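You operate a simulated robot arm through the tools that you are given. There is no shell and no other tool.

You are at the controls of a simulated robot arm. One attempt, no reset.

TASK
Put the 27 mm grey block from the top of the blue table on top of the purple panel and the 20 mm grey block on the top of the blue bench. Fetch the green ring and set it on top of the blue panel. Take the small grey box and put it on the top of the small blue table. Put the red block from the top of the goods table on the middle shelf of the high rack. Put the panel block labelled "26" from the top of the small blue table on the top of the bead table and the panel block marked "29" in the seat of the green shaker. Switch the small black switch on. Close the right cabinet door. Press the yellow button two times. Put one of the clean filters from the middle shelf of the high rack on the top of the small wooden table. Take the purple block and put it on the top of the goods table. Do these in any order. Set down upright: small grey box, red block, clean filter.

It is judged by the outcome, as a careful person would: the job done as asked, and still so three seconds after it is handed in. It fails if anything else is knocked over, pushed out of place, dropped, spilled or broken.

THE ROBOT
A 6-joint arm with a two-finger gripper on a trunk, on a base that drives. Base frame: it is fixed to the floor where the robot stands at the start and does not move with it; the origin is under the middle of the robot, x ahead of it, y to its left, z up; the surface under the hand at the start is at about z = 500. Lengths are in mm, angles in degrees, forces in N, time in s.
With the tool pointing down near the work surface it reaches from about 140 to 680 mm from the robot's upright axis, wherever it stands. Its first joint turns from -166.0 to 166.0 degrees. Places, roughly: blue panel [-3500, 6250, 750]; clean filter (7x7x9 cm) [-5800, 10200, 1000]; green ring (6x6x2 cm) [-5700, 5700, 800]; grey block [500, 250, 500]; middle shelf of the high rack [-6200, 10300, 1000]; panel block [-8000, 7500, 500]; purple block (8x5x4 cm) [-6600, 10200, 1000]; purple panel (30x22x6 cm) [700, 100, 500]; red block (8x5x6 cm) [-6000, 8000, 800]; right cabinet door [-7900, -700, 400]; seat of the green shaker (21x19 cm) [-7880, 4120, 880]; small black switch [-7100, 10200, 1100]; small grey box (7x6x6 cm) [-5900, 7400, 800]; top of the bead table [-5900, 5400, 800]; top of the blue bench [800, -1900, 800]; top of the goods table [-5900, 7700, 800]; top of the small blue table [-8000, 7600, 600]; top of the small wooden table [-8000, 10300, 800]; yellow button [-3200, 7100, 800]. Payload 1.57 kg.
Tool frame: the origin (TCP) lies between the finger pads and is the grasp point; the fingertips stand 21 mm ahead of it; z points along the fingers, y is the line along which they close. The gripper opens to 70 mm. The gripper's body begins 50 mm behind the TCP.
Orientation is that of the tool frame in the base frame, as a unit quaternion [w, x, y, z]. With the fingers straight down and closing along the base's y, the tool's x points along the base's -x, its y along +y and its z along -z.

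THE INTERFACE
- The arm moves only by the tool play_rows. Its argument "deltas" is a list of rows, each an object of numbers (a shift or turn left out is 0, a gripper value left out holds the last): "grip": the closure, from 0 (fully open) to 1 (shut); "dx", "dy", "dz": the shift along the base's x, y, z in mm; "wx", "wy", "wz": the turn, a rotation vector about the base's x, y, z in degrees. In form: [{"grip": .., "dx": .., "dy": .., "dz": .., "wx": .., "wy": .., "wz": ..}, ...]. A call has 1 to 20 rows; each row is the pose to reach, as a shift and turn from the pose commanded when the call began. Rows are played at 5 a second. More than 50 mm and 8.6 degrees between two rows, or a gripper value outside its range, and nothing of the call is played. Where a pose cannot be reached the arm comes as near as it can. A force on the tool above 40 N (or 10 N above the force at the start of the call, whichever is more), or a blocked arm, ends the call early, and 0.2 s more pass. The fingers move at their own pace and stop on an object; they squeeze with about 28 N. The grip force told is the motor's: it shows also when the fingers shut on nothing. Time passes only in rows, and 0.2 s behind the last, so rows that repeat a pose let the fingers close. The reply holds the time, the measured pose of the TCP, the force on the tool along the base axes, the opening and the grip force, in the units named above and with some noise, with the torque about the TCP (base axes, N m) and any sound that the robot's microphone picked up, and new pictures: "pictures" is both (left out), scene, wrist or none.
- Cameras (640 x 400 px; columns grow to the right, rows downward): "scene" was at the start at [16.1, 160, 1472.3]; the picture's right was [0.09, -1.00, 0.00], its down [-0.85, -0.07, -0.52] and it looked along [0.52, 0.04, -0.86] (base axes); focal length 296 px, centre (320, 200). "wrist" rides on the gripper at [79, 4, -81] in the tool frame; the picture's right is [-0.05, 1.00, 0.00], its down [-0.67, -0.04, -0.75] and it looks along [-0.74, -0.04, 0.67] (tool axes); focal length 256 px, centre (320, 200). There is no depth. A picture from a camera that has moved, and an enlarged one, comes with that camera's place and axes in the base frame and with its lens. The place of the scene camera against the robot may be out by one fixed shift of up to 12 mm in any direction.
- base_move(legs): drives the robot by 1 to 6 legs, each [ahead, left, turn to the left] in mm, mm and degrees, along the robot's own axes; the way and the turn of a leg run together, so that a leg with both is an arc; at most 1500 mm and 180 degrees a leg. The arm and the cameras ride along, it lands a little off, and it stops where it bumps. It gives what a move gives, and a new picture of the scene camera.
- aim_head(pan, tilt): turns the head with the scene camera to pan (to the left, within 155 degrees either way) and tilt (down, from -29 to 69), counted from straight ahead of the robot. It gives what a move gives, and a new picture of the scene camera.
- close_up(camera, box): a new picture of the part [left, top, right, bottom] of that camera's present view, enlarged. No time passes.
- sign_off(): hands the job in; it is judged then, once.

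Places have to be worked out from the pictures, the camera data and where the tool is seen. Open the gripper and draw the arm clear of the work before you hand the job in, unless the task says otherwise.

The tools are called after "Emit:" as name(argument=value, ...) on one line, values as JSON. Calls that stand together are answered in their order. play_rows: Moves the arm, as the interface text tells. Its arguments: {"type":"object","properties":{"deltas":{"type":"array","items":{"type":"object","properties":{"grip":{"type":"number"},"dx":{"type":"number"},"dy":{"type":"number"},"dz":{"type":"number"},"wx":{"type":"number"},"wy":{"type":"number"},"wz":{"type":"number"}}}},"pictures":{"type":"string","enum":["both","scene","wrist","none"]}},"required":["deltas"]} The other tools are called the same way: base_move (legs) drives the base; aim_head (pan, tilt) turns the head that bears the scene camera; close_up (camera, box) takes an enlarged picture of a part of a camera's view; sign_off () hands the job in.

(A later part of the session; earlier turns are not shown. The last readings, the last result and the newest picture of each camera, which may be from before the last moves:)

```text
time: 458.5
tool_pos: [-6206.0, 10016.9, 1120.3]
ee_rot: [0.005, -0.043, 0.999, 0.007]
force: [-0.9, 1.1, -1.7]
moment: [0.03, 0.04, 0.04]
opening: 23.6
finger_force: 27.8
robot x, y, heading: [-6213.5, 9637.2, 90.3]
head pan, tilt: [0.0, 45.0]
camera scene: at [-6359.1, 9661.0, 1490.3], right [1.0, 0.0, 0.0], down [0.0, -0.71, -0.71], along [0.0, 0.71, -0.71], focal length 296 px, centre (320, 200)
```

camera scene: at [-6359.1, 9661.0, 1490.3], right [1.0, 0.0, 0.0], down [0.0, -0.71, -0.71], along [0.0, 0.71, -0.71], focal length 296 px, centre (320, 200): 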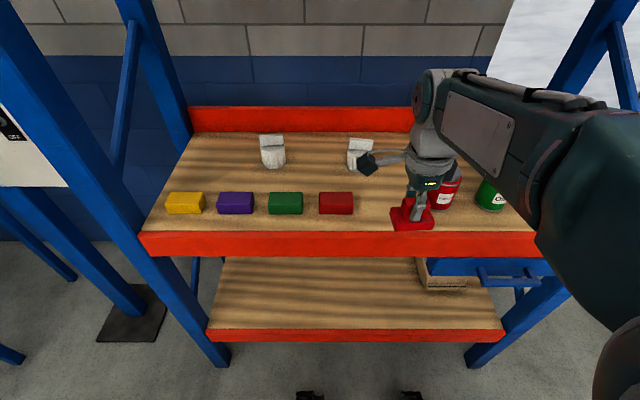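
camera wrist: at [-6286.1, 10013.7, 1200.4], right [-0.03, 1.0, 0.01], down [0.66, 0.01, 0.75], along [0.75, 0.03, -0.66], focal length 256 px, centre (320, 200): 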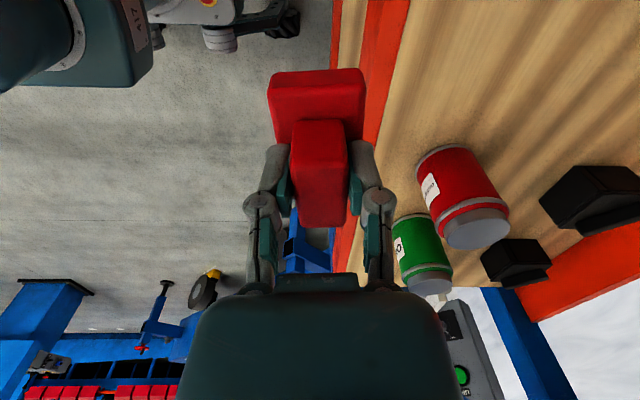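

Clearances look good (about 40 mm each side). I go on to y≈10112 and lower gently.

Emit:
play_rows(deltas=[{"dy": 45}, {"dy": 94}, {"dy": 94, "dz": -25}, {"dy": 94, "dz": -45}, {"dy": 94, "dz": -52}, {"dy": 94, "dz": -56}, {"dy": 94, "dz": -59}, {"dy": 94, "dz": -62}, {"dy": 94, "dz": -65}, {"dy": 94, "dz": -68}, {"dy": 94, "dz": -71}, {"dy": 94, "dz": -74}, {"dy": 94, "dz": -77}, {"dy": 94, "dz": -80}, {"dy": 94, "dz": -83}, {"dy": 94, "dz": -86}, {"dy": 94, "dz": -89}, {"dy": 94, "dz": -92}])

```text
time: 462.3
tool_pos: [-6208.9, 10110.5, 1028.1]
ee_rot: [0.005, -0.044, 0.999, 0.008]
force: [0.4, -0.1, -2.4]
moment: [0.02, 0.0, -0.01]
opening: 23.6
finger_force: 28.3
robot x, y, heading: [-6210.7, 9639.3, 90.0]
head pan, tilt: [0.0, 45.0]
camera scene: at [-6359.1, 9661.7, 1490.3], right [1.0, 0.0, 0.0], down [0.0, -0.71, -0.71], along [0.0, 0.71, -0.71], focal length 296 px, centre (320, 200)
camera wrist: at [-6288.8, 10107.4, 1108.2], right [-0.03, 1.0, 0.01], down [0.66, 0.01, 0.75], along [0.75, 0.03, -0.66], focal length 256 px, centre (320, 200)
```

scene: 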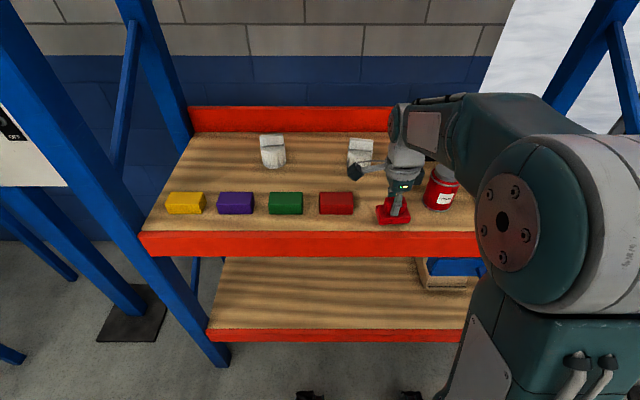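
wrist: 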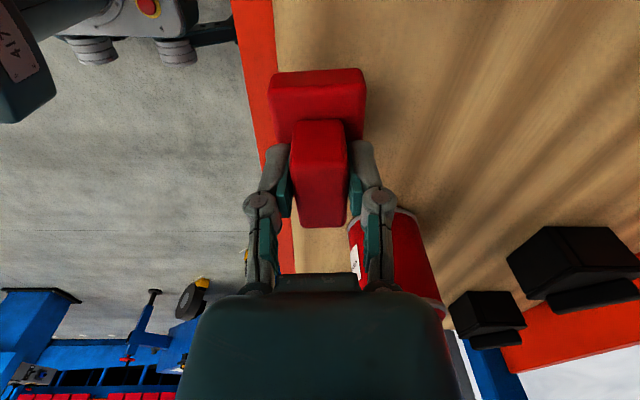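

No contact yet; the shelf is lower than assumed (≈950) and its front edge is at y≈10085. I move 35 mm deeper and continue lowering.

Emit:
play_rows(deltas=[{"dy": 18}, {"dy": 36}, {"dy": 36, "dz": -4}, {"dy": 36, "dz": -7}, {"dy": 36, "dz": -10}, {"dy": 36, "dz": -13}, {"dy": 36, "dz": -16}, {"dy": 36, "dz": -19}, {"dy": 36, "dz": -22}, {"dy": 36, "dz": -25}, {"dy": 36, "dz": -28}, {"dy": 36, "dz": -31}, {"dy": 36, "dz": -34}, {"dy": 36, "dz": -37}])

```text
time: 464.9
tool_pos: [-6208.1, 10148.8, 1002.1]
ee_rot: [0.005, -0.043, 0.999, 0.011]
force: [0.1, -5.3, 10.8]
moment: [-0.53, 0.05, -0.02]
opening: 23.6
finger_force: 28.0
robot x, y, heading: [-6209.8, 9640.9, 90.2]
head pan, tilt: [0.0, 45.0]
stopped in row 13: the force on the tool passed its limit at 45 N (the readings are from after the stop); the commanded pose is now the measured one
camera scene: at [-6359.2, 9660.7, 1490.3], right [1.0, 0.0, 0.0], down [0.0, -0.71, -0.71], along [0.0, 0.71, -0.71], focal length 296 px, centre (320, 200)
camera wrist: at [-6288.4, 10143.9, 1082.3], right [-0.03, 1.0, 0.02], down [0.66, 0.0, 0.75], along [0.75, 0.04, -0.66], focal length 256 px, centre (320, 200)
```

scene: 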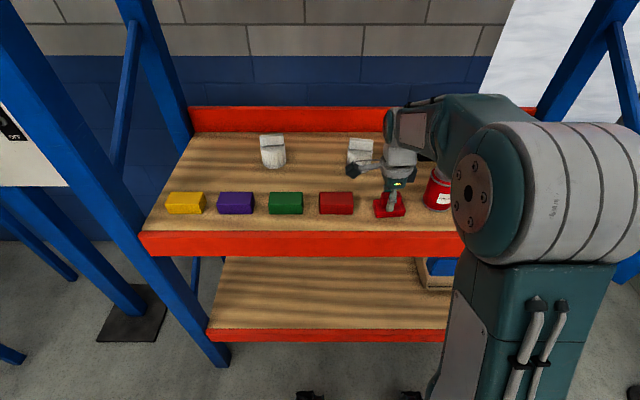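
wrist: 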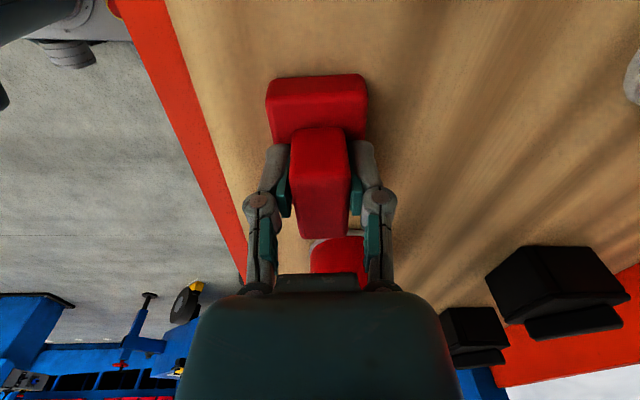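

Contact at z≈1002 (shelf ≈950). I ease up 2 mm, open part way, and rise straight up.

Emit:
play_rows(deltas=[{"dz": 2}, {"grip": 0.4, "dz": 2}, {"grip": 0.4, "dz": 2}, {"grip": 0.4, "dz": 6}, {"grip": 0.4, "dz": 25}, {"grip": 0.4, "dz": 60}, {"grip": 0.4, "dz": 100}, {"grip": 0.4, "dz": 130}, {"dy": -45, "dz": 130}, {"dy": -90, "dz": 130}, {"dy": -135, "dz": 130}, {"dy": -180, "dz": 130}, {"dy": -220, "dz": 130}])

Emit:
close_up(camera="scene", box=[140, 110, 480, 260])

```text
time: 467.7
tool_pos: [-6209.7, 9926.7, 1133.1]
ee_rot: [0.006, -0.043, 0.999, 0.01]
force: [0.4, -0.8, 0.2]
moment: [-0.01, -0.04, 0.03]
opening: 42.1
finger_force: 0.0
robot x, y, heading: [-6210.6, 9638.9, 89.9]
head pan, tilt: [0.0, 45.0]
camera scene: at [-6359.2, 9660.5, 1490.3], right [1.0, 0.0, 0.0], down [0.0, -0.71, -0.71], along [0.0, 0.71, -0.71], focal length 296 px, centre (320, 200)
camera wrist: at [-6289.5, 9921.7, 1212.6], right [-0.03, 1.0, 0.02], down [0.66, 0.01, 0.75], along [0.75, 0.04, -0.66], focal length 256 px, centre (320, 200)
```

scene: 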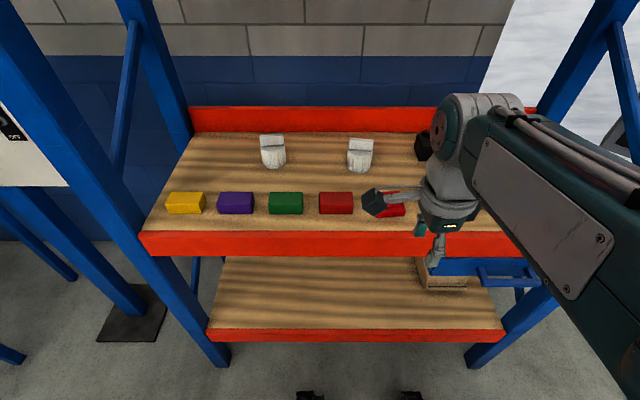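
wrist: 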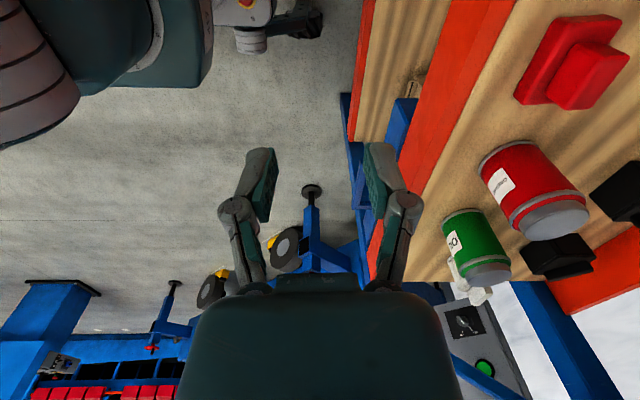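

```text
1.88 times, centred on (310, 185) of scene
camera zoom: at [-6359.2, 9660.5, 1490.3], right [1.0, 0.0, 0.0], down [0.0, -0.71, -0.71], along [0.0, 0.71, -0.71], focal length 556 px, centre (339, 228)
```

zoom: 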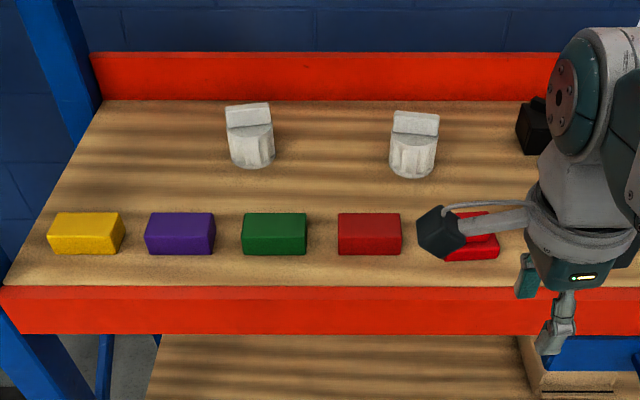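

The red block is placed upright. Now I shift right to inspect the filter listed near (−5800, 10200).

Emit:
base_move(legs=[[0, -330, 0]])

Emit:
aim_head(pan=0, tilt=42)

Emit:
close_up(camera="scene", box=[180, 100, 480, 270])

Emit:
close_up(camera="wrist", box=[0, 0, 640, 400])

```text
time: 469.9
tool_pos: [-5883.0, 9928.8, 1133.5]
ee_rot: [0.007, -0.044, 0.999, 0.011]
force: [0.2, 0.3, 0.0]
moment: [0.0, -0.01, 0.01]
opening: 41.9
finger_force: 0.1
robot x, y, heading: [-5883.7, 9638.4, 90.1]
head pan, tilt: [0.0, 45.0]
camera scene: at [-6035.8, 9661.7, 1489.9], right [1.0, 0.01, 0.0], down [0.01, -0.71, -0.71], along [0.0, 0.71, -0.71], focal length 296 px, centre (320, 200)
```

scene: 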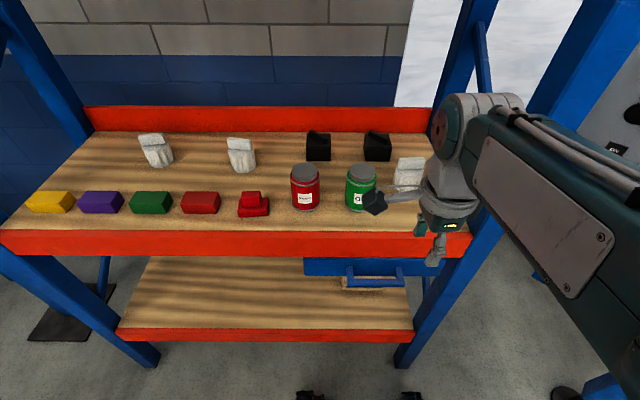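

```text
time: 470.5
tool_pos: [-5884.8, 9927.6, 1134.0]
ee_rot: [0.007, -0.043, 0.999, 0.011]
force: [-0.7, -0.1, 0.0]
moment: [0.0, -0.03, -0.01]
opening: 42.1
finger_force: 0.1
robot x, y, heading: [-5881.0, 9643.3, 90.4]
head pan, tilt: [0.0, 42.0]
camera scene: at [-6035.2, 9664.0, 1494.4], right [1.0, 0.01, 0.0], down [0.01, -0.67, -0.74], along [0.0, 0.74, -0.67], focal length 296 px, centre (320, 200)
```

scene: 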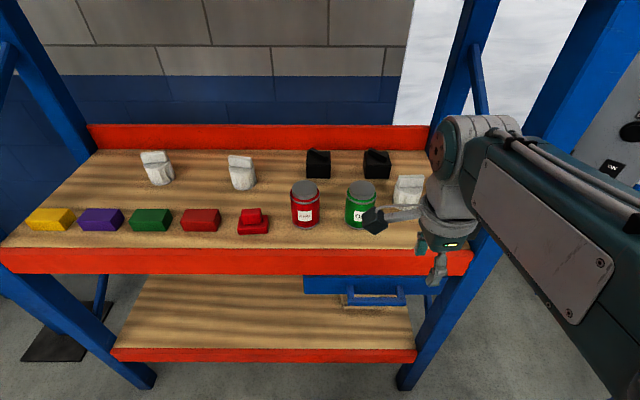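

```text
2.13 times, centred on (330, 185) of scene
camera zoom: at [-6035.2, 9664.0, 1494.4], right [1.0, 0.01, 0.0], down [0.01, -0.67, -0.74], along [0.0, 0.74, -0.67], focal length 631 px, centre (299, 232)
```

zoom: 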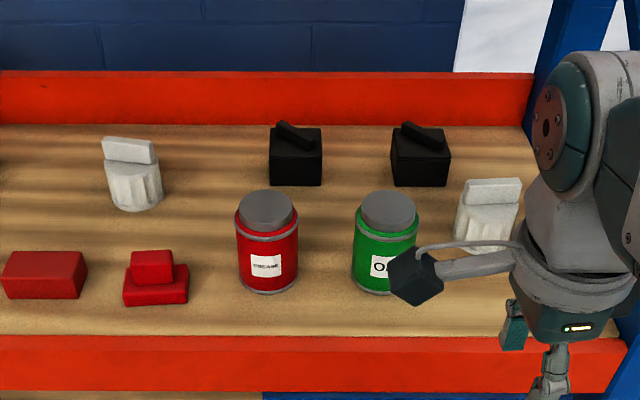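

```text
1.00 times, centred on (320, 200) of wrist (not enlarged: the box is as wide or as high as the picture)
camera zoom: at [-5964.7, 9923.5, 1212.9], right [-0.03, 1.0, 0.02], down [0.66, 0.01, 0.75], along [0.75, 0.04, -0.66], focal length 256 px, centre (320, 200)
```

zoom: 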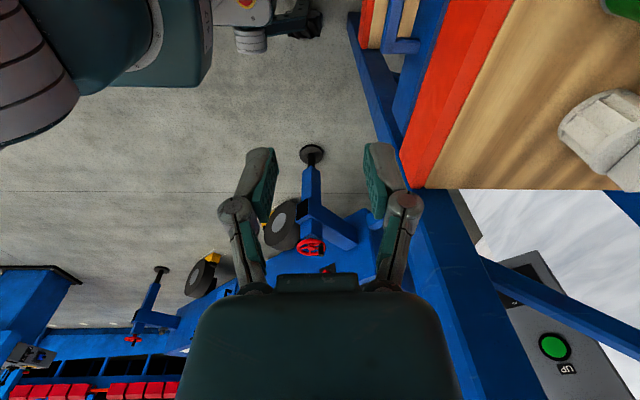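

The right-hand filter is close to the rack post, where the forearm could hit. The identical white filter at about (−6255, 10303) is easier. I shift the base back left and a bit closer, then view it with the wrist camera.

Emit:
base_move(legs=[[0, 372, 0], [90, 0, 0]])

Emit:
close_up(camera="scene", box=[140, 80, 500, 280])

```text
time: 473.6
tool_pos: [-6253.2, 10015.6, 1133.1]
ee_rot: [0.005, -0.045, 0.999, 0.012]
force: [0.3, 0.7, 0.7]
moment: [-0.03, -0.01, 0.02]
opening: 42.2
finger_force: 0.1
robot x, y, heading: [-6255.9, 9724.8, 90.5]
head pan, tilt: [0.0, 42.0]
camera scene: at [-6403.9, 9750.5, 1494.9], right [1.0, 0.01, 0.0], down [0.0, -0.67, -0.74], along [-0.01, 0.74, -0.67], focal length 296 px, centre (320, 200)
```

scene: 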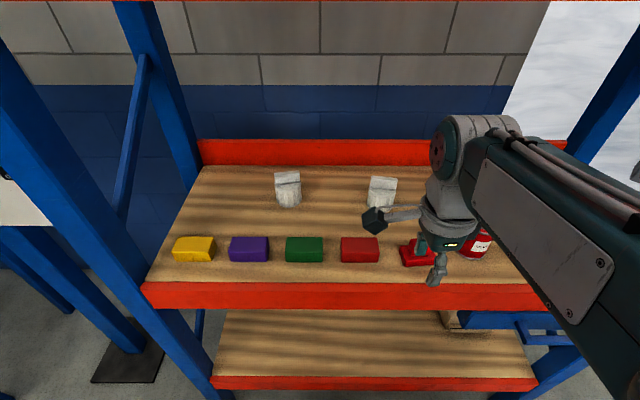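

```text
1.78 times, centred on (320, 180) of scene
camera zoom: at [-6403.9, 9750.5, 1494.9], right [1.0, 0.01, 0.0], down [0.0, -0.67, -0.74], along [-0.01, 0.74, -0.67], focal length 526 px, centre (320, 236)
```

zoom: 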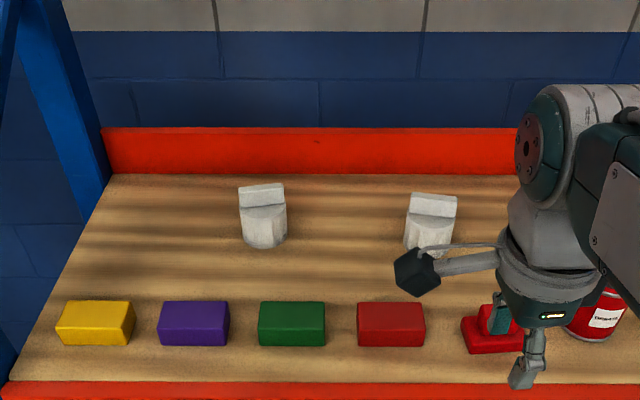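

The filter is at about (−6253, 10338) on the shelf. I extend the open hand over it at z≈1133 and check with the wrist camera.

Emit:
play_rows(deltas=[{"grip": 0, "dy": 45}, {"grip": 0, "dy": 90}, {"dy": 135}, {"dy": 180}, {"dy": 225}, {"dy": 270}, {"dy": 310}, {"dy": 310}])

```text
time: 475.4
tool_pos: [-6257.7, 10327.2, 1132.6]
ee_rot: [0.006, -0.045, 0.999, 0.01]
force: [0.5, 0.1, -0.4]
moment: [0.0, 0.01, 0.01]
opening: 69.8
finger_force: 0.0
robot x, y, heading: [-6255.3, 9729.3, 90.5]
head pan, tilt: [0.0, 42.0]
camera scene: at [-6406.5, 9752.4, 1494.6], right [1.0, 0.01, 0.0], down [0.01, -0.67, -0.74], along [-0.01, 0.74, -0.67], focal length 296 px, centre (320, 200)
camera wrist: at [-6337.0, 10322.3, 1211.8], right [-0.04, 1.0, 0.02], down [0.66, 0.01, 0.75], along [0.75, 0.04, -0.66], focal length 256 px, centre (320, 200)
```

scene: 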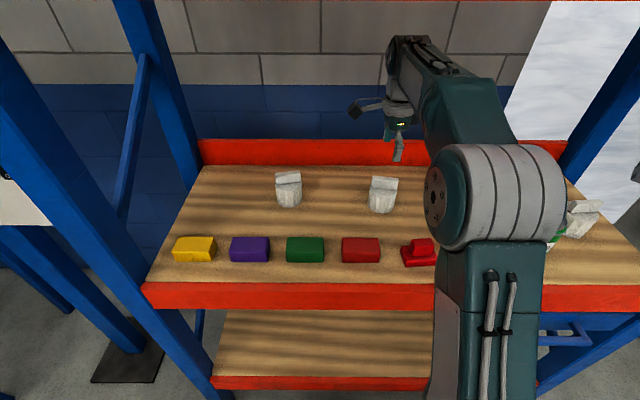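
wrist: 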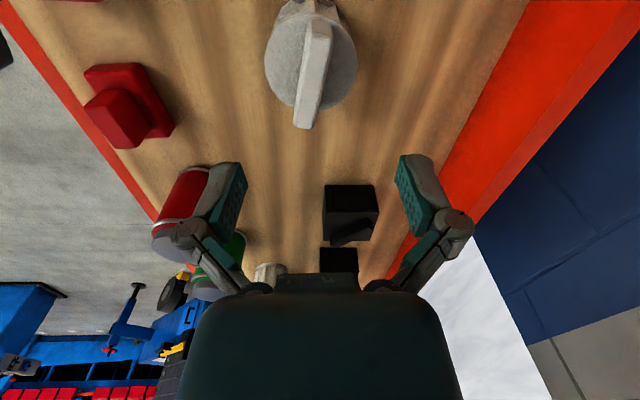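

The filter's ridge is centred at (−6268, 10324), turned about −7.6°; my tool is at +5°, so I rotate −13°, centre and descend to z≈1075 for a check.

Emit:
play_rows(deltas=[{"dx": -5, "dy": -2, "wz": -6.5}, {"dx": -10, "dy": -3, "dz": -20, "wz": -13}, {"dx": -10, "dy": -3, "dz": -40, "wz": -13}, {"dx": -10, "dy": -3, "dz": -57, "wz": -13}, {"dx": -10, "dy": -3, "dz": -57, "wz": -13}], pictures="wrist")

Emit:
close_up(camera="wrist", box=[180, 0, 480, 240])

```text
time: 476.6
tool_pos: [-6267.0, 10323.3, 1074.9]
ee_rot: [0.007, 0.068, 0.998, 0.01]
force: [0.3, -0.6, -0.3]
moment: [-0.02, -0.01, 0.02]
opening: 70.2
finger_force: 0.0
robot x, y, heading: [-6262.6, 9732.0, 90.9]
head pan, tilt: [0.0, 42.0]
camera wrist: at [-6346.0, 10336.4, 1155.1], right [0.19, 0.98, 0.02], down [0.64, -0.14, 0.75], along [0.74, -0.13, -0.66], focal length 256 px, centre (320, 200)
```

wrist: 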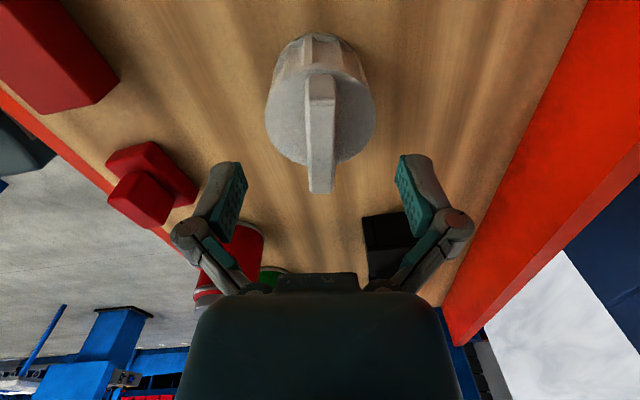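

```text
1.67 times, centred on (330, 120) of wrist
camera zoom: at [-6346.0, 10336.4, 1155.1], right [0.19, 0.98, 0.02], down [0.64, -0.14, 0.75], along [0.74, -0.13, -0.66], focal length 427 px, centre (303, 333)
```

zoom: 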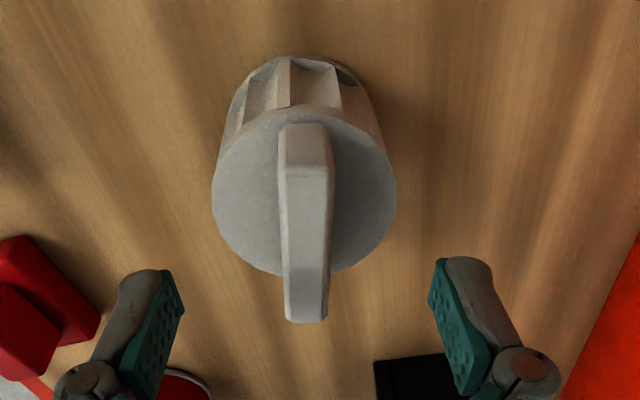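

Ridge aligned: ridge top z≈1039, disc top ≈1013. I shift 6 mm, go down to TCP 1038, and grip the ridge.

Emit:
play_rows(deltas=[{"dx": 6, "dz": -18}, {"dx": 6, "dz": -30}, {"dx": 6, "dz": -37}, {"dx": 6, "dz": -37}, {"grip": 1, "dx": 6, "dz": -37}, {"grip": 1, "dx": 6, "dz": -37}, {"grip": 1, "dx": 6, "dz": -37}, {"grip": 1, "dx": 6, "dz": -30}, {"dx": 6, "dz": -5}, {"dx": 6, "dz": 30}, {"dx": 6, "dz": 65}])

```text
time: 479.0
tool_pos: [-6260.2, 10324.0, 1139.5]
ee_rot: [0.007, 0.068, 0.998, 0.009]
force: [-0.4, 0.8, -0.6]
moment: [0.0, -0.01, -0.02]
opening: 15.4
finger_force: 28.2
robot x, y, heading: [-6261.7, 9726.5, 90.3]
head pan, tilt: [0.0, 42.0]
camera scene: at [-6406.5, 9752.4, 1494.6], right [1.0, 0.01, 0.0], down [0.01, -0.67, -0.74], along [-0.01, 0.74, -0.67], focal length 296 px, centre (320, 200)
camera wrist: at [-6339.0, 10337.9, 1219.8], right [0.19, 0.98, 0.02], down [0.64, -0.14, 0.75], along [0.74, -0.13, -0.66], focal length 256 px, centre (320, 200)
```

scene: 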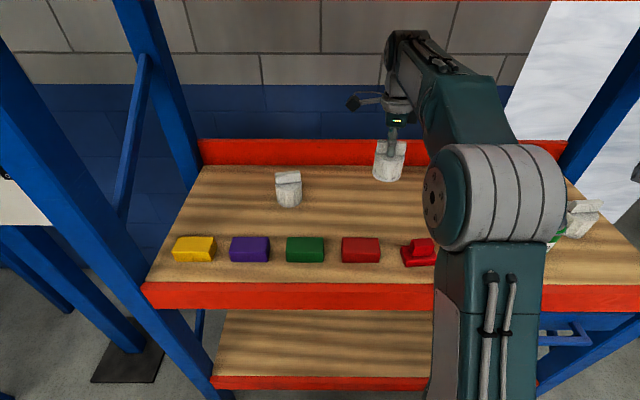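
wrist: 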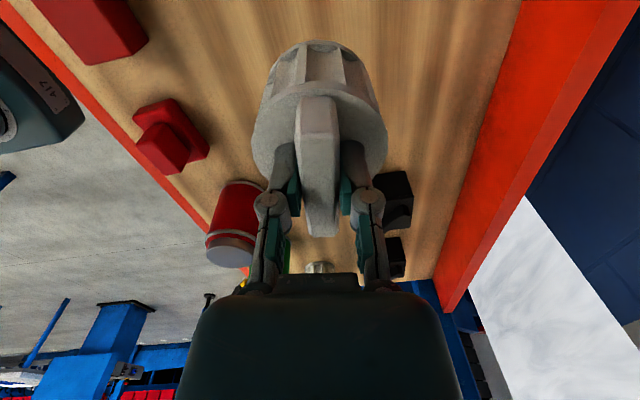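

The filter is lifted cleanly. I raise it a bit, pull it out over the front blocks, and drive to the small wooden table.

Emit:
play_rows(deltas=[{"dz": 15}, {"dy": -45, "dz": 20}, {"dy": -90, "dz": 20}, {"dy": -135, "dz": 20}, {"dy": -180, "dz": 20}, {"dy": -225, "dz": 20}, {"dy": -270, "dz": 20}, {"dy": -305, "dz": 20}], pictures="wrist")

Emit:
base_move(legs=[[-380, 0, 0], [0, 1450, 0], [0, 280, 0]])

Emit:
aim_head(pan=0, tilt=30)

Emit:
aim_head(pan=-60, tilt=15)

```text
time: 480.8
tool_pos: [-6259.1, 10017.6, 1161.1]
ee_rot: [0.007, 0.068, 0.998, 0.01]
force: [1.1, 0.2, -0.8]
moment: [0.01, 0.0, 0.01]
opening: 15.2
finger_force: 28.0
robot x, y, heading: [-6258.8, 9728.6, 90.6]
head pan, tilt: [0.0, 42.0]
camera wrist: at [-6339.6, 10029.3, 1240.5], right [0.19, 0.98, 0.02], down [0.64, -0.14, 0.75], along [0.74, -0.13, -0.66], focal length 256 px, centre (320, 200)
```

wrist: 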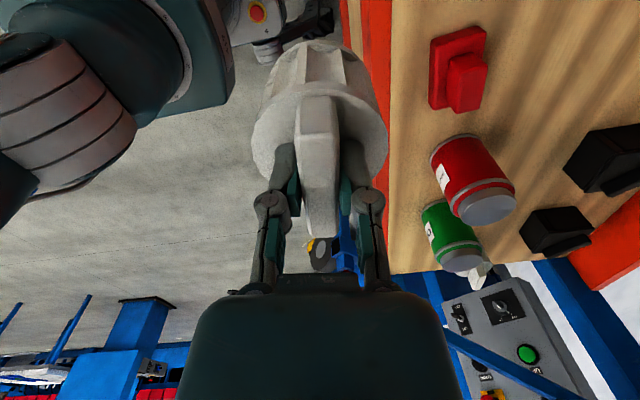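

```text
time: 491.6
tool_pos: [-7998.6, 9580.8, 1161.6]
ee_rot: [0.004, 0.05, 0.999, 0.01]
force: [1.6, 1.0, -0.3]
moment: [0.0, 0.01, 0.02]
opening: 15.4
finger_force: 27.9
robot x, y, heading: [-7993.0, 9287.8, 93.0]
head pan, tilt: [0.0, 42.0]
camera scene: at [-8131.2, 9308.3, 1495.5], right [1.0, 0.05, -0.01], down [0.03, -0.67, -0.74], along [-0.04, 0.74, -0.67], focal length 296 px, centre (320, 200)
```

scene: 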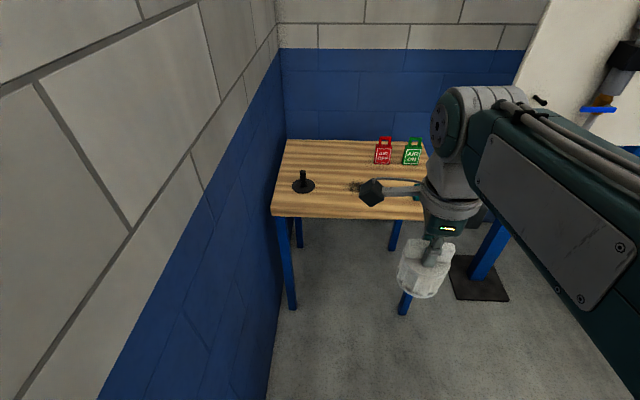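

```text
time: 492.3
tool_pos: [-8000.7, 9580.4, 1161.1]
ee_rot: [0.006, 0.048, 0.999, 0.01]
force: [0.3, 0.4, -1.4]
moment: [-0.01, 0.0, 0.0]
opening: 15.4
finger_force: 27.9
robot x, y, heading: [-7991.1, 9289.4, 92.9]
head pan, tilt: [0.0, 30.0]
camera scene: at [-8135.8, 9314.9, 1513.2], right [1.0, 0.05, 0.0], down [0.02, -0.5, -0.87], along [-0.04, 0.86, -0.5], focal length 296 px, centre (320, 200)
```

scene: 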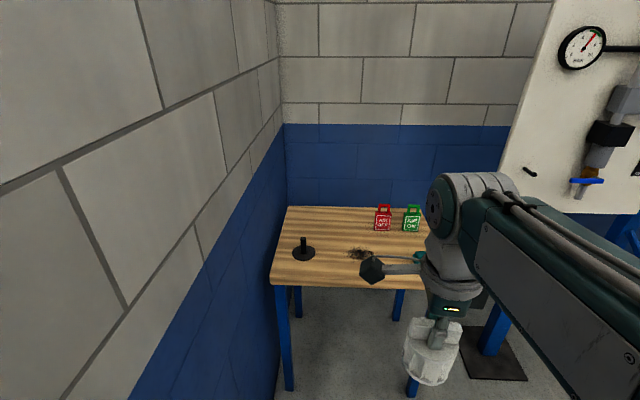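

```text
time: 493.6
tool_pos: [-8004.2, 9579.7, 1160.9]
ee_rot: [0.007, 0.049, 0.999, 0.011]
force: [-1.3, -0.2, -0.8]
moment: [0.01, 0.03, 0.01]
opening: 15.5
finger_force: 27.4
robot x, y, heading: [-7988.2, 9292.1, 92.8]
head pan, tilt: [-60.0, 15.0]
camera scene: at [-8057.4, 9274.9, 1537.2], right [0.54, -0.84, 0.0], down [-0.22, -0.14, -0.97], along [0.81, 0.52, -0.26], focal length 296 px, centre (320, 200)
```

scene: 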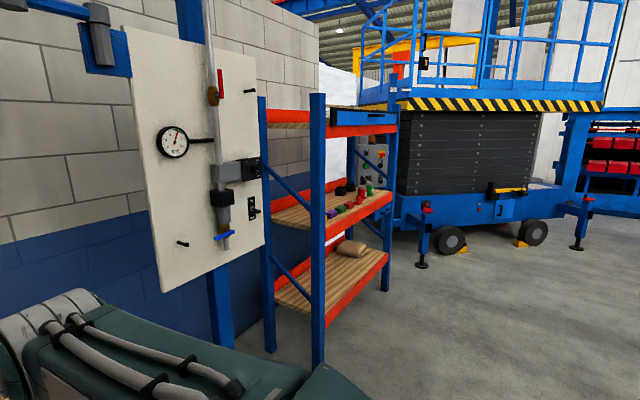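

The wooden table holds a black peg, two tags at the back and a few dark specks; its front right is free. I straighten and approach.

Emit:
base_move(legs=[[0, -50, -2.8], [430, 0, 0]])

Emit:
aim_head(pan=0, tilt=50)

Emit:
close_up(camera="wrist", box=[0, 0, 640, 400])

```text
time: 496.7
tool_pos: [-7946.1, 10006.0, 1160.8]
ee_rot: [0.009, 0.071, 0.997, 0.011]
force: [0.3, -0.5, -1.2]
moment: [-0.01, -0.02, -0.02]
opening: 15.4
finger_force: 28.4
robot x, y, heading: [-7940.5, 9718.6, 90.2]
head pan, tilt: [-60.0, 15.0]
camera scene: at [-8012.5, 9703.9, 1537.0], right [0.5, -0.86, 0.0], down [-0.22, -0.13, -0.97], along [0.84, 0.49, -0.26], focal length 296 px, centre (320, 200)
```

scene: 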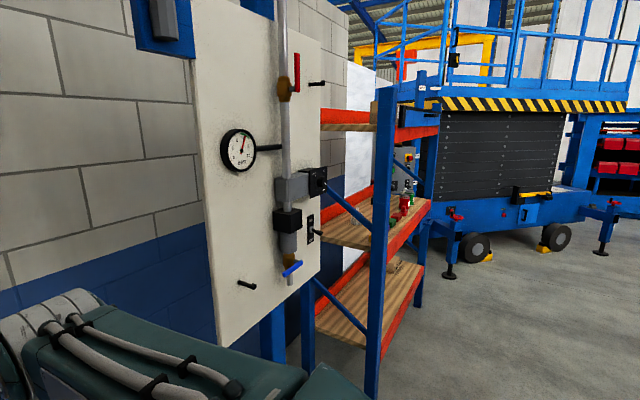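

```text
time: 498.0
tool_pos: [-7943.3, 10006.4, 1161.2]
ee_rot: [0.008, 0.071, 0.997, 0.012]
force: [-0.7, 0.6, -0.9]
moment: [0.0, -0.04, 0.0]
opening: 15.4
finger_force: 28.0
robot x, y, heading: [-7940.0, 9719.4, 90.3]
head pan, tilt: [0.0, 50.0]
camera scene: at [-8090.1, 9733.9, 1483.4], right [1.0, 0.0, 0.0], down [0.0, -0.77, -0.64], along [0.0, 0.64, -0.77], focal length 296 px, centre (320, 200)
```

scene: 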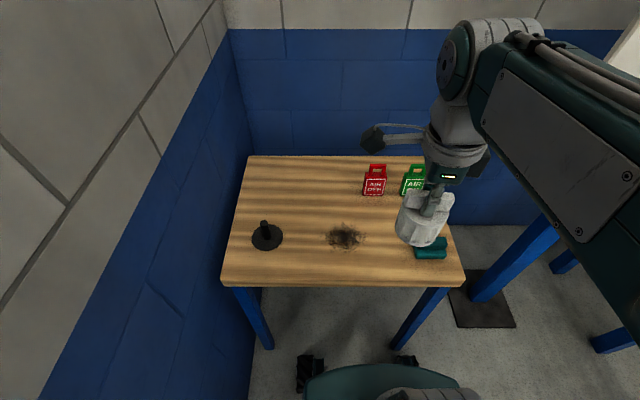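

```text
1.00 times, centred on (320, 200) of wrist (not enlarged: the box is as wide or as high as the picture)
camera zoom: at [-8023.5, 10019.6, 1240.8], right [0.19, 0.98, 0.02], down [0.64, -0.14, 0.75], along [0.74, -0.13, -0.66], focal length 256 px, centre (320, 200)
```

zoom: 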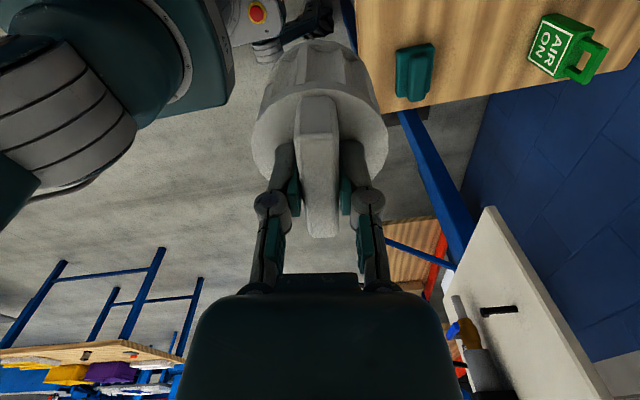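

A teal pad lies at the front right and specks at about (−8014, 10226). The free spot is near (−7885, 10280). I move there and go down part way.

Emit:
play_rows(deltas=[{"dx": 10, "dy": 45}, {"dx": 20, "dy": 90}, {"dx": 30, "dy": 135}, {"dx": 40, "dy": 180}, {"dx": 50, "dy": 225}, {"dx": 58, "dy": 272}, {"dx": 58, "dy": 272, "dz": -45}, {"dx": 58, "dy": 272, "dz": -90}, {"dx": 58, "dy": 272, "dz": -135}, {"dx": 58, "dy": 272, "dz": -180}, {"dx": 58, "dy": 272, "dz": -215}, {"dx": 58, "dy": 272, "dz": -215}])

Emit:
close_up(camera="scene", box=[220, 130, 480, 300])

```text
time: 500.6
tool_pos: [-7886.1, 10277.7, 946.4]
ee_rot: [0.008, 0.07, 0.997, 0.011]
force: [0.7, -0.2, -0.6]
moment: [0.01, -0.02, 0.02]
opening: 15.4
finger_force: 28.2
robot x, y, heading: [-7941.1, 9716.4, 90.2]
head pan, tilt: [0.0, 50.0]
camera scene: at [-8089.7, 9735.6, 1483.4], right [1.0, 0.0, 0.0], down [0.0, -0.77, -0.64], along [0.0, 0.64, -0.77], focal length 296 px, centre (320, 200)
camera wrist: at [-7966.1, 10291.9, 1026.4], right [0.19, 0.98, 0.02], down [0.64, -0.14, 0.75], along [0.74, -0.13, -0.66], focal length 256 px, centre (320, 200)
```

scene: 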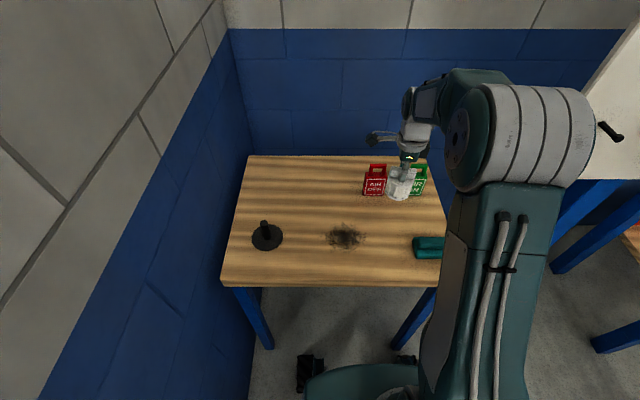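
wrist: 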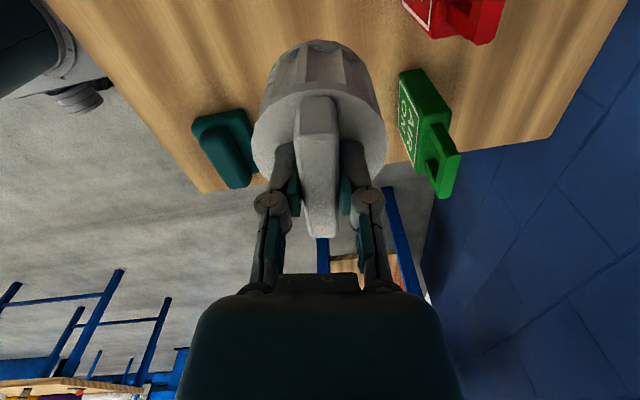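

```text
2.35 times, centred on (350, 215) of scene
camera zoom: at [-8089.7, 9735.6, 1483.4], right [1.0, 0.0, 0.0], down [0.0, -0.77, -0.64], along [0.0, 0.64, -0.77], focal length 696 px, centre (249, 165)
```

zoom: 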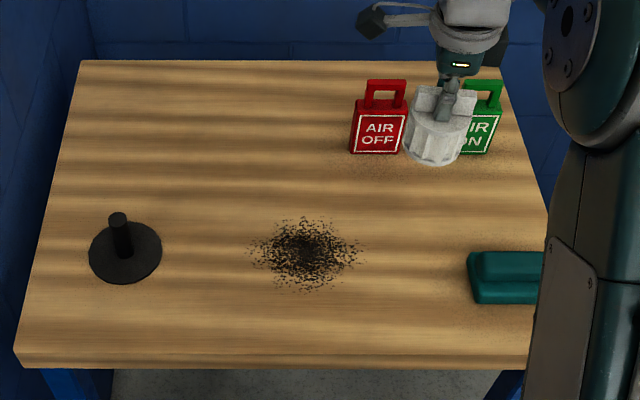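

Table height works out near 760. I shift 25 mm toward the front, away from the tags, and lower in 4 mm steps until contact.

Emit:
play_rows(deltas=[{"dy": -25, "dz": -25}, {"dy": -25, "dz": -46}, {"dy": -25, "dz": -50}, {"dy": -25, "dz": -54}, {"dy": -25, "dz": -58}, {"dy": -25, "dz": -62}, {"dy": -25, "dz": -66}, {"dy": -25, "dz": -70}, {"dy": -25, "dz": -74}, {"dy": -25, "dz": -78}, {"dy": -25, "dz": -81}, {"dy": -25, "dz": -84}, {"dy": -25, "dz": -87}, {"dy": -25, "dz": -90}, {"dy": -25, "dz": -93}, {"dy": -25, "dz": -96}, {"dy": -25, "dz": -99}, {"dy": -25, "dz": -102}, {"dy": -25, "dz": -105}, {"dy": -25, "dz": -108}])

```text
time: 504.8
tool_pos: [-7885.9, 10252.5, 838.7]
ee_rot: [0.007, 0.07, 0.997, 0.012]
force: [0.0, 0.6, 11.0]
moment: [-0.33, 0.09, -0.01]
opening: 15.3
finger_force: 27.8
robot x, y, heading: [-7942.0, 9717.5, 90.4]
head pan, tilt: [0.0, 50.0]
camera scene: at [-8089.9, 9735.0, 1483.4], right [1.0, 0.0, 0.0], down [0.0, -0.77, -0.64], along [0.0, 0.64, -0.77], focal length 296 px, centre (320, 200)
camera wrist: at [-7965.1, 10267.1, 918.7], right [0.19, 0.98, 0.03], down [0.64, -0.15, 0.75], along [0.74, -0.13, -0.66], focal length 256 px, centre (320, 200)
```

scene: 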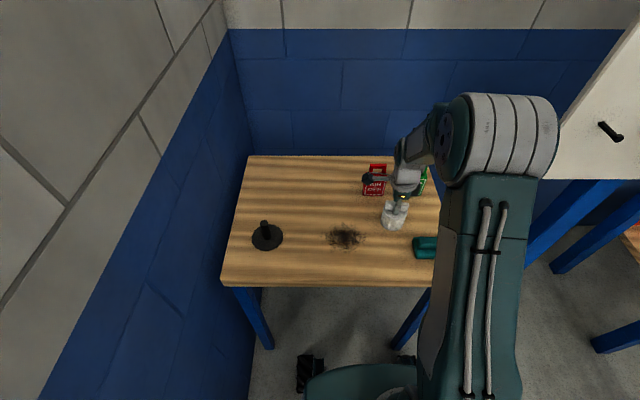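
wrist: 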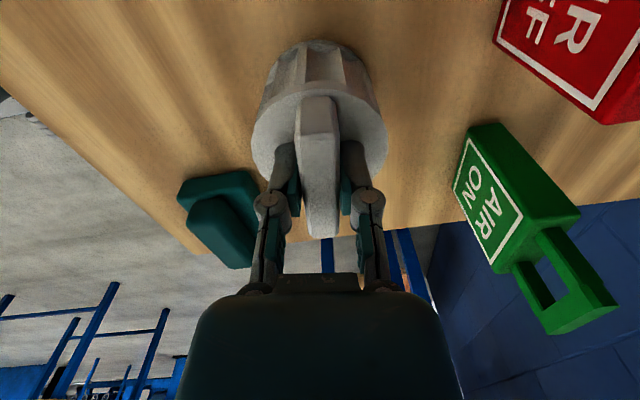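

Contact (11 N) at z≈838. I go 1 mm further to settle it, release, and rise.

Emit:
play_rows(deltas=[{"dz": -1}, {"grip": 0.5, "dz": -1}, {"grip": 0.5, "dz": 0}, {"grip": 0.5, "dz": 3}, {"grip": 0.5, "dz": 20}, {"grip": 0.5, "dz": 55}, {"grip": 0.5, "dz": 100}, {"grip": 0.5, "dz": 145}, {"dz": 190}, {"dz": 235}])

Emit:
close_up(camera="scene", box=[220, 130, 480, 300])

```text
time: 507.0
tool_pos: [-7885.1, 10255.0, 1074.9]
ee_rot: [0.007, 0.071, 0.997, 0.01]
force: [-0.2, 0.2, 0.3]
moment: [-0.01, 0.01, -0.01]
opening: 35.0
finger_force: 0.1
robot x, y, heading: [-7939.4, 9716.9, 90.1]
head pan, tilt: [0.0, 50.0]
camera scene: at [-8089.8, 9735.3, 1483.4], right [1.0, 0.0, 0.0], down [0.0, -0.77, -0.64], along [0.0, 0.64, -0.77], focal length 296 px, centre (320, 200)
camera wrist: at [-7964.8, 10269.2, 1153.6], right [0.19, 0.98, 0.02], down [0.64, -0.14, 0.75], along [0.74, -0.13, -0.66], focal length 256 px, centre (320, 200)
```

scene: 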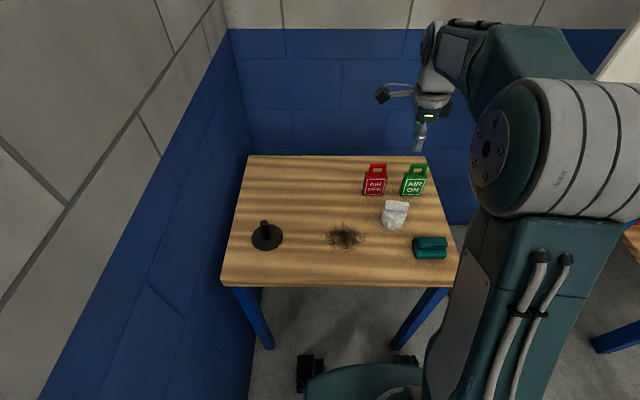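
wrist: 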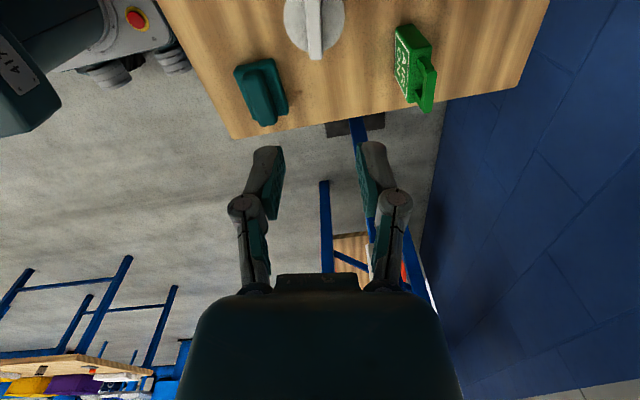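

```text
2.35 times, centred on (350, 215) of scene
camera zoom: at [-8089.8, 9735.3, 1483.4], right [1.0, 0.0, 0.0], down [0.0, -0.77, -0.64], along [0.0, 0.64, -0.77], focal length 696 px, centre (249, 165)
```

zoom: 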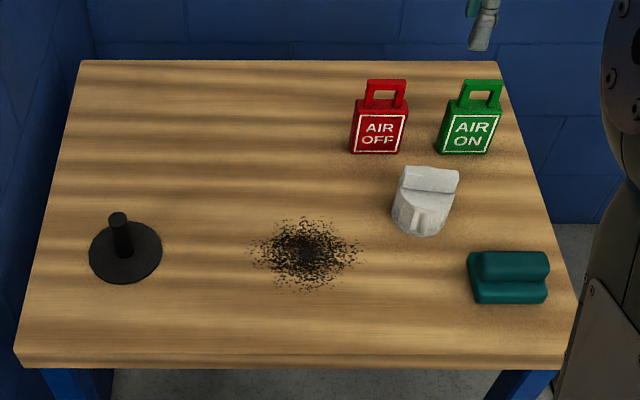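

The filter stands upright on the table. Next the small black switch on the board. I retract and shift right to face the board.

Emit:
play_rows(deltas=[{"dx": -8, "dy": -45}, {"dx": -16, "dy": -90}, {"dx": -24, "dy": -135}, {"dx": -32, "dy": -180}, {"dx": -40, "dy": -225}, {"dx": -50, "dy": -260}], pictures="none")

Emit:
base_move(legs=[[-150, 0, 0], [0, -760, 0]])

Emit:
aim_head(pan=0, tilt=20)

```text
time: 508.4
tool_pos: [-7934.9, 9991.0, 1072.1]
ee_rot: [0.008, 0.07, 0.997, 0.011]
force: [0.3, 0.3, -0.8]
moment: [0.02, 0.03, 0.0]
opening: 35.3
finger_force: 0.1
robot x, y, heading: [-7937.0, 9715.7, 90.0]
head pan, tilt: [0.0, 50.0]
```

```text
time: 513.5
tool_pos: [-7174.3, 9846.3, 1072.1]
ee_rot: [0.009, 0.065, 0.998, 0.011]
force: [0.6, 0.7, -0.4]
moment: [-0.01, -0.06, -0.01]
opening: 34.7
finger_force: 0.0
robot x, y, heading: [-7176.6, 9570.2, 90.8]
head pan, tilt: [0.0, 50.0]
camera scene: at [-7328.2, 9587.8, 1483.1], right [1.0, 0.02, 0.0], down [0.01, -0.77, -0.64], along [-0.01, 0.64, -0.77], focal length 296 px, centre (320, 200)
```

scene: 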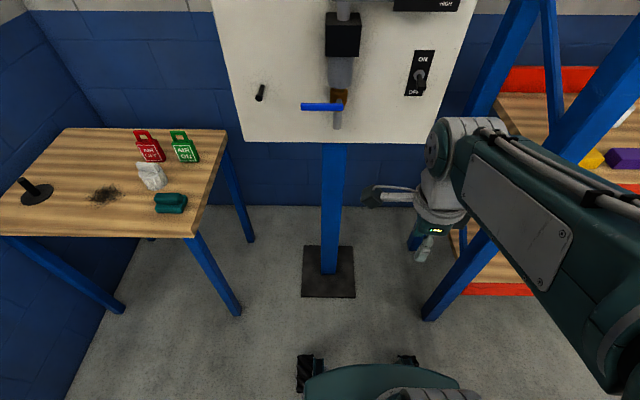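

```text
time: 514.5
tool_pos: [-7173.1, 9847.2, 1072.2]
ee_rot: [0.006, 0.064, 0.998, 0.011]
force: [-0.3, 0.2, -0.8]
moment: [0.0, -0.04, -0.05]
opening: 35.2
finger_force: 0.1
robot x, y, heading: [-7175.2, 9574.2, 90.7]
head pan, tilt: [0.0, 20.0]
camera scene: at [-7325.7, 9603.9, 1528.9], right [1.0, 0.02, 0.0], down [0.01, -0.34, -0.94], along [-0.01, 0.94, -0.34], focal length 296 px, centre (320, 200)
```

scene: 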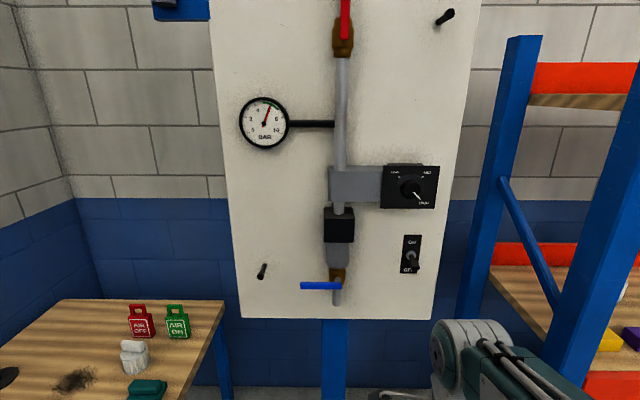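

Emit:
close_up(camera="scene", box=[370, 220, 450, 290])

Emit:
close_up(camera="scene", box=[210, 60, 470, 330])

```text
5.71 times, centred on (410, 255) of scene
camera zoom: at [-7325.7, 9603.9, 1528.9], right [1.0, 0.02, 0.0], down [0.01, -0.34, -0.94], along [-0.01, 0.94, -0.34], focal length 1689 px, centre (-194, -114)
```

zoom: 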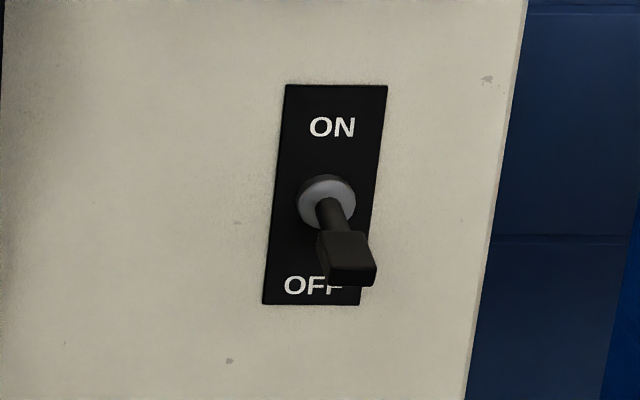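

```text
1.48 times, centred on (340, 195) of scene
camera zoom: at [-7325.7, 9603.9, 1528.9], right [1.0, 0.02, 0.0], down [0.01, -0.34, -0.94], along [-0.01, 0.94, -0.34], focal length 438 px, centre (290, 207)
```

zoom: 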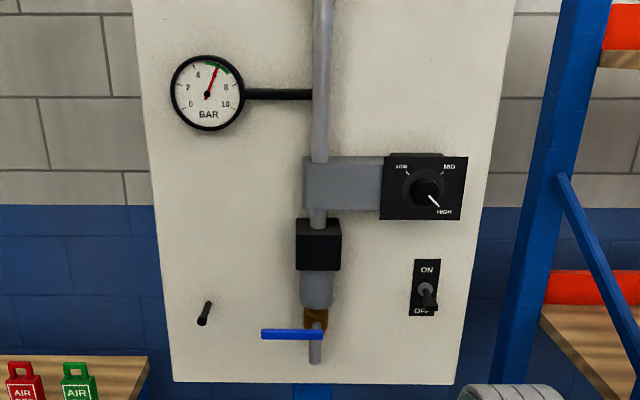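

The black toggle's lever points down (OFF); it must be flipped up to ON. I'll first cancel the tool's yaw and move toward it, then tilt the tool horizontal (pointing at the board) with fingers closed.

Emit:
play_rows(deltas=[{"grip": 1, "dx": 15, "dy": 20, "wz": 3.5}, {"dx": 30, "dy": 40, "wz": 7.3}, {"dx": 45, "dy": 60, "wz": 7.3}, {"dx": 60, "dy": 80, "wz": 7.3}, {"dx": 60, "dy": 80, "wz": 7.3}], pictures="none")

Emit:
play_rows(deltas=[{"dy": 10, "wx": 8}, {"dy": 20, "wx": 16}, {"dy": 30, "wx": 24}, {"dy": 40, "wx": 32}, {"dy": 50, "wx": 40}, {"dy": 60, "wx": 48}, {"dy": 70, "wx": 56}, {"dy": 80, "wx": 64}, {"dy": 90, "wx": 72}, {"dy": 100, "wx": 80}, {"dy": 110, "wx": 88}, {"dy": 110, "wx": 88}])

```text
time: 515.7
tool_pos: [-7112.2, 9927.6, 1072.2]
ee_rot: [0.006, 0.0, 1.0, 0.011]
force: [0.3, -0.4, 0.2]
moment: [0.03, 0.01, 0.04]
opening: 0.0
finger_force: 27.8
robot x, y, heading: [-7178.2, 9576.5, 91.0]
head pan, tilt: [0.0, 20.0]
```

```text
time: 518.3
tool_pos: [-7108.0, 10048.6, 1075.8]
ee_rot: [0.004, 0.003, 0.712, 0.703]
force: [0.3, 0.6, 0.3]
moment: [0.01, 0.05, 0.03]
opening: 0.2
finger_force: 28.2
out of reach, approached as far as the arm can: row 7, 9, 10, 11, 12
robot x, y, heading: [-7174.7, 9574.7, 90.8]
head pan, tilt: [0.0, 20.0]
camera scene: at [-7325.2, 9604.7, 1529.0], right [1.0, 0.02, 0.0], down [0.01, -0.34, -0.94], along [-0.01, 0.94, -0.34], focal length 296 px, centre (320, 200)
camera wrist: at [-7189.4, 9967.1, 1080.1], right [0.05, 0.01, 1.0], down [0.66, -0.75, -0.03], along [0.75, 0.66, -0.05], focal length 256 px, centre (320, 200)
```

scene: 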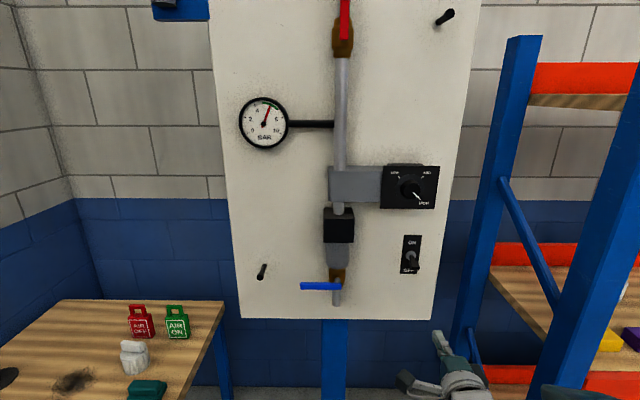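
wrist: 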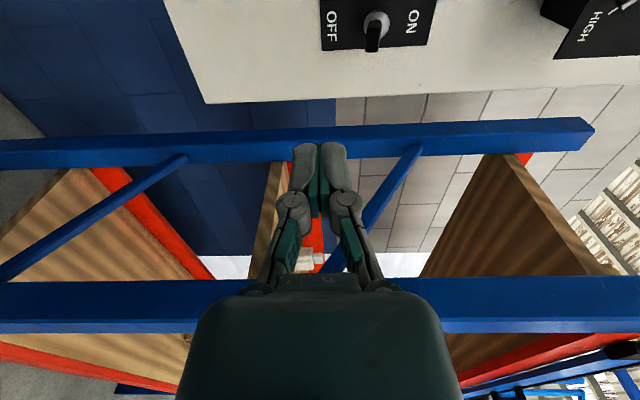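

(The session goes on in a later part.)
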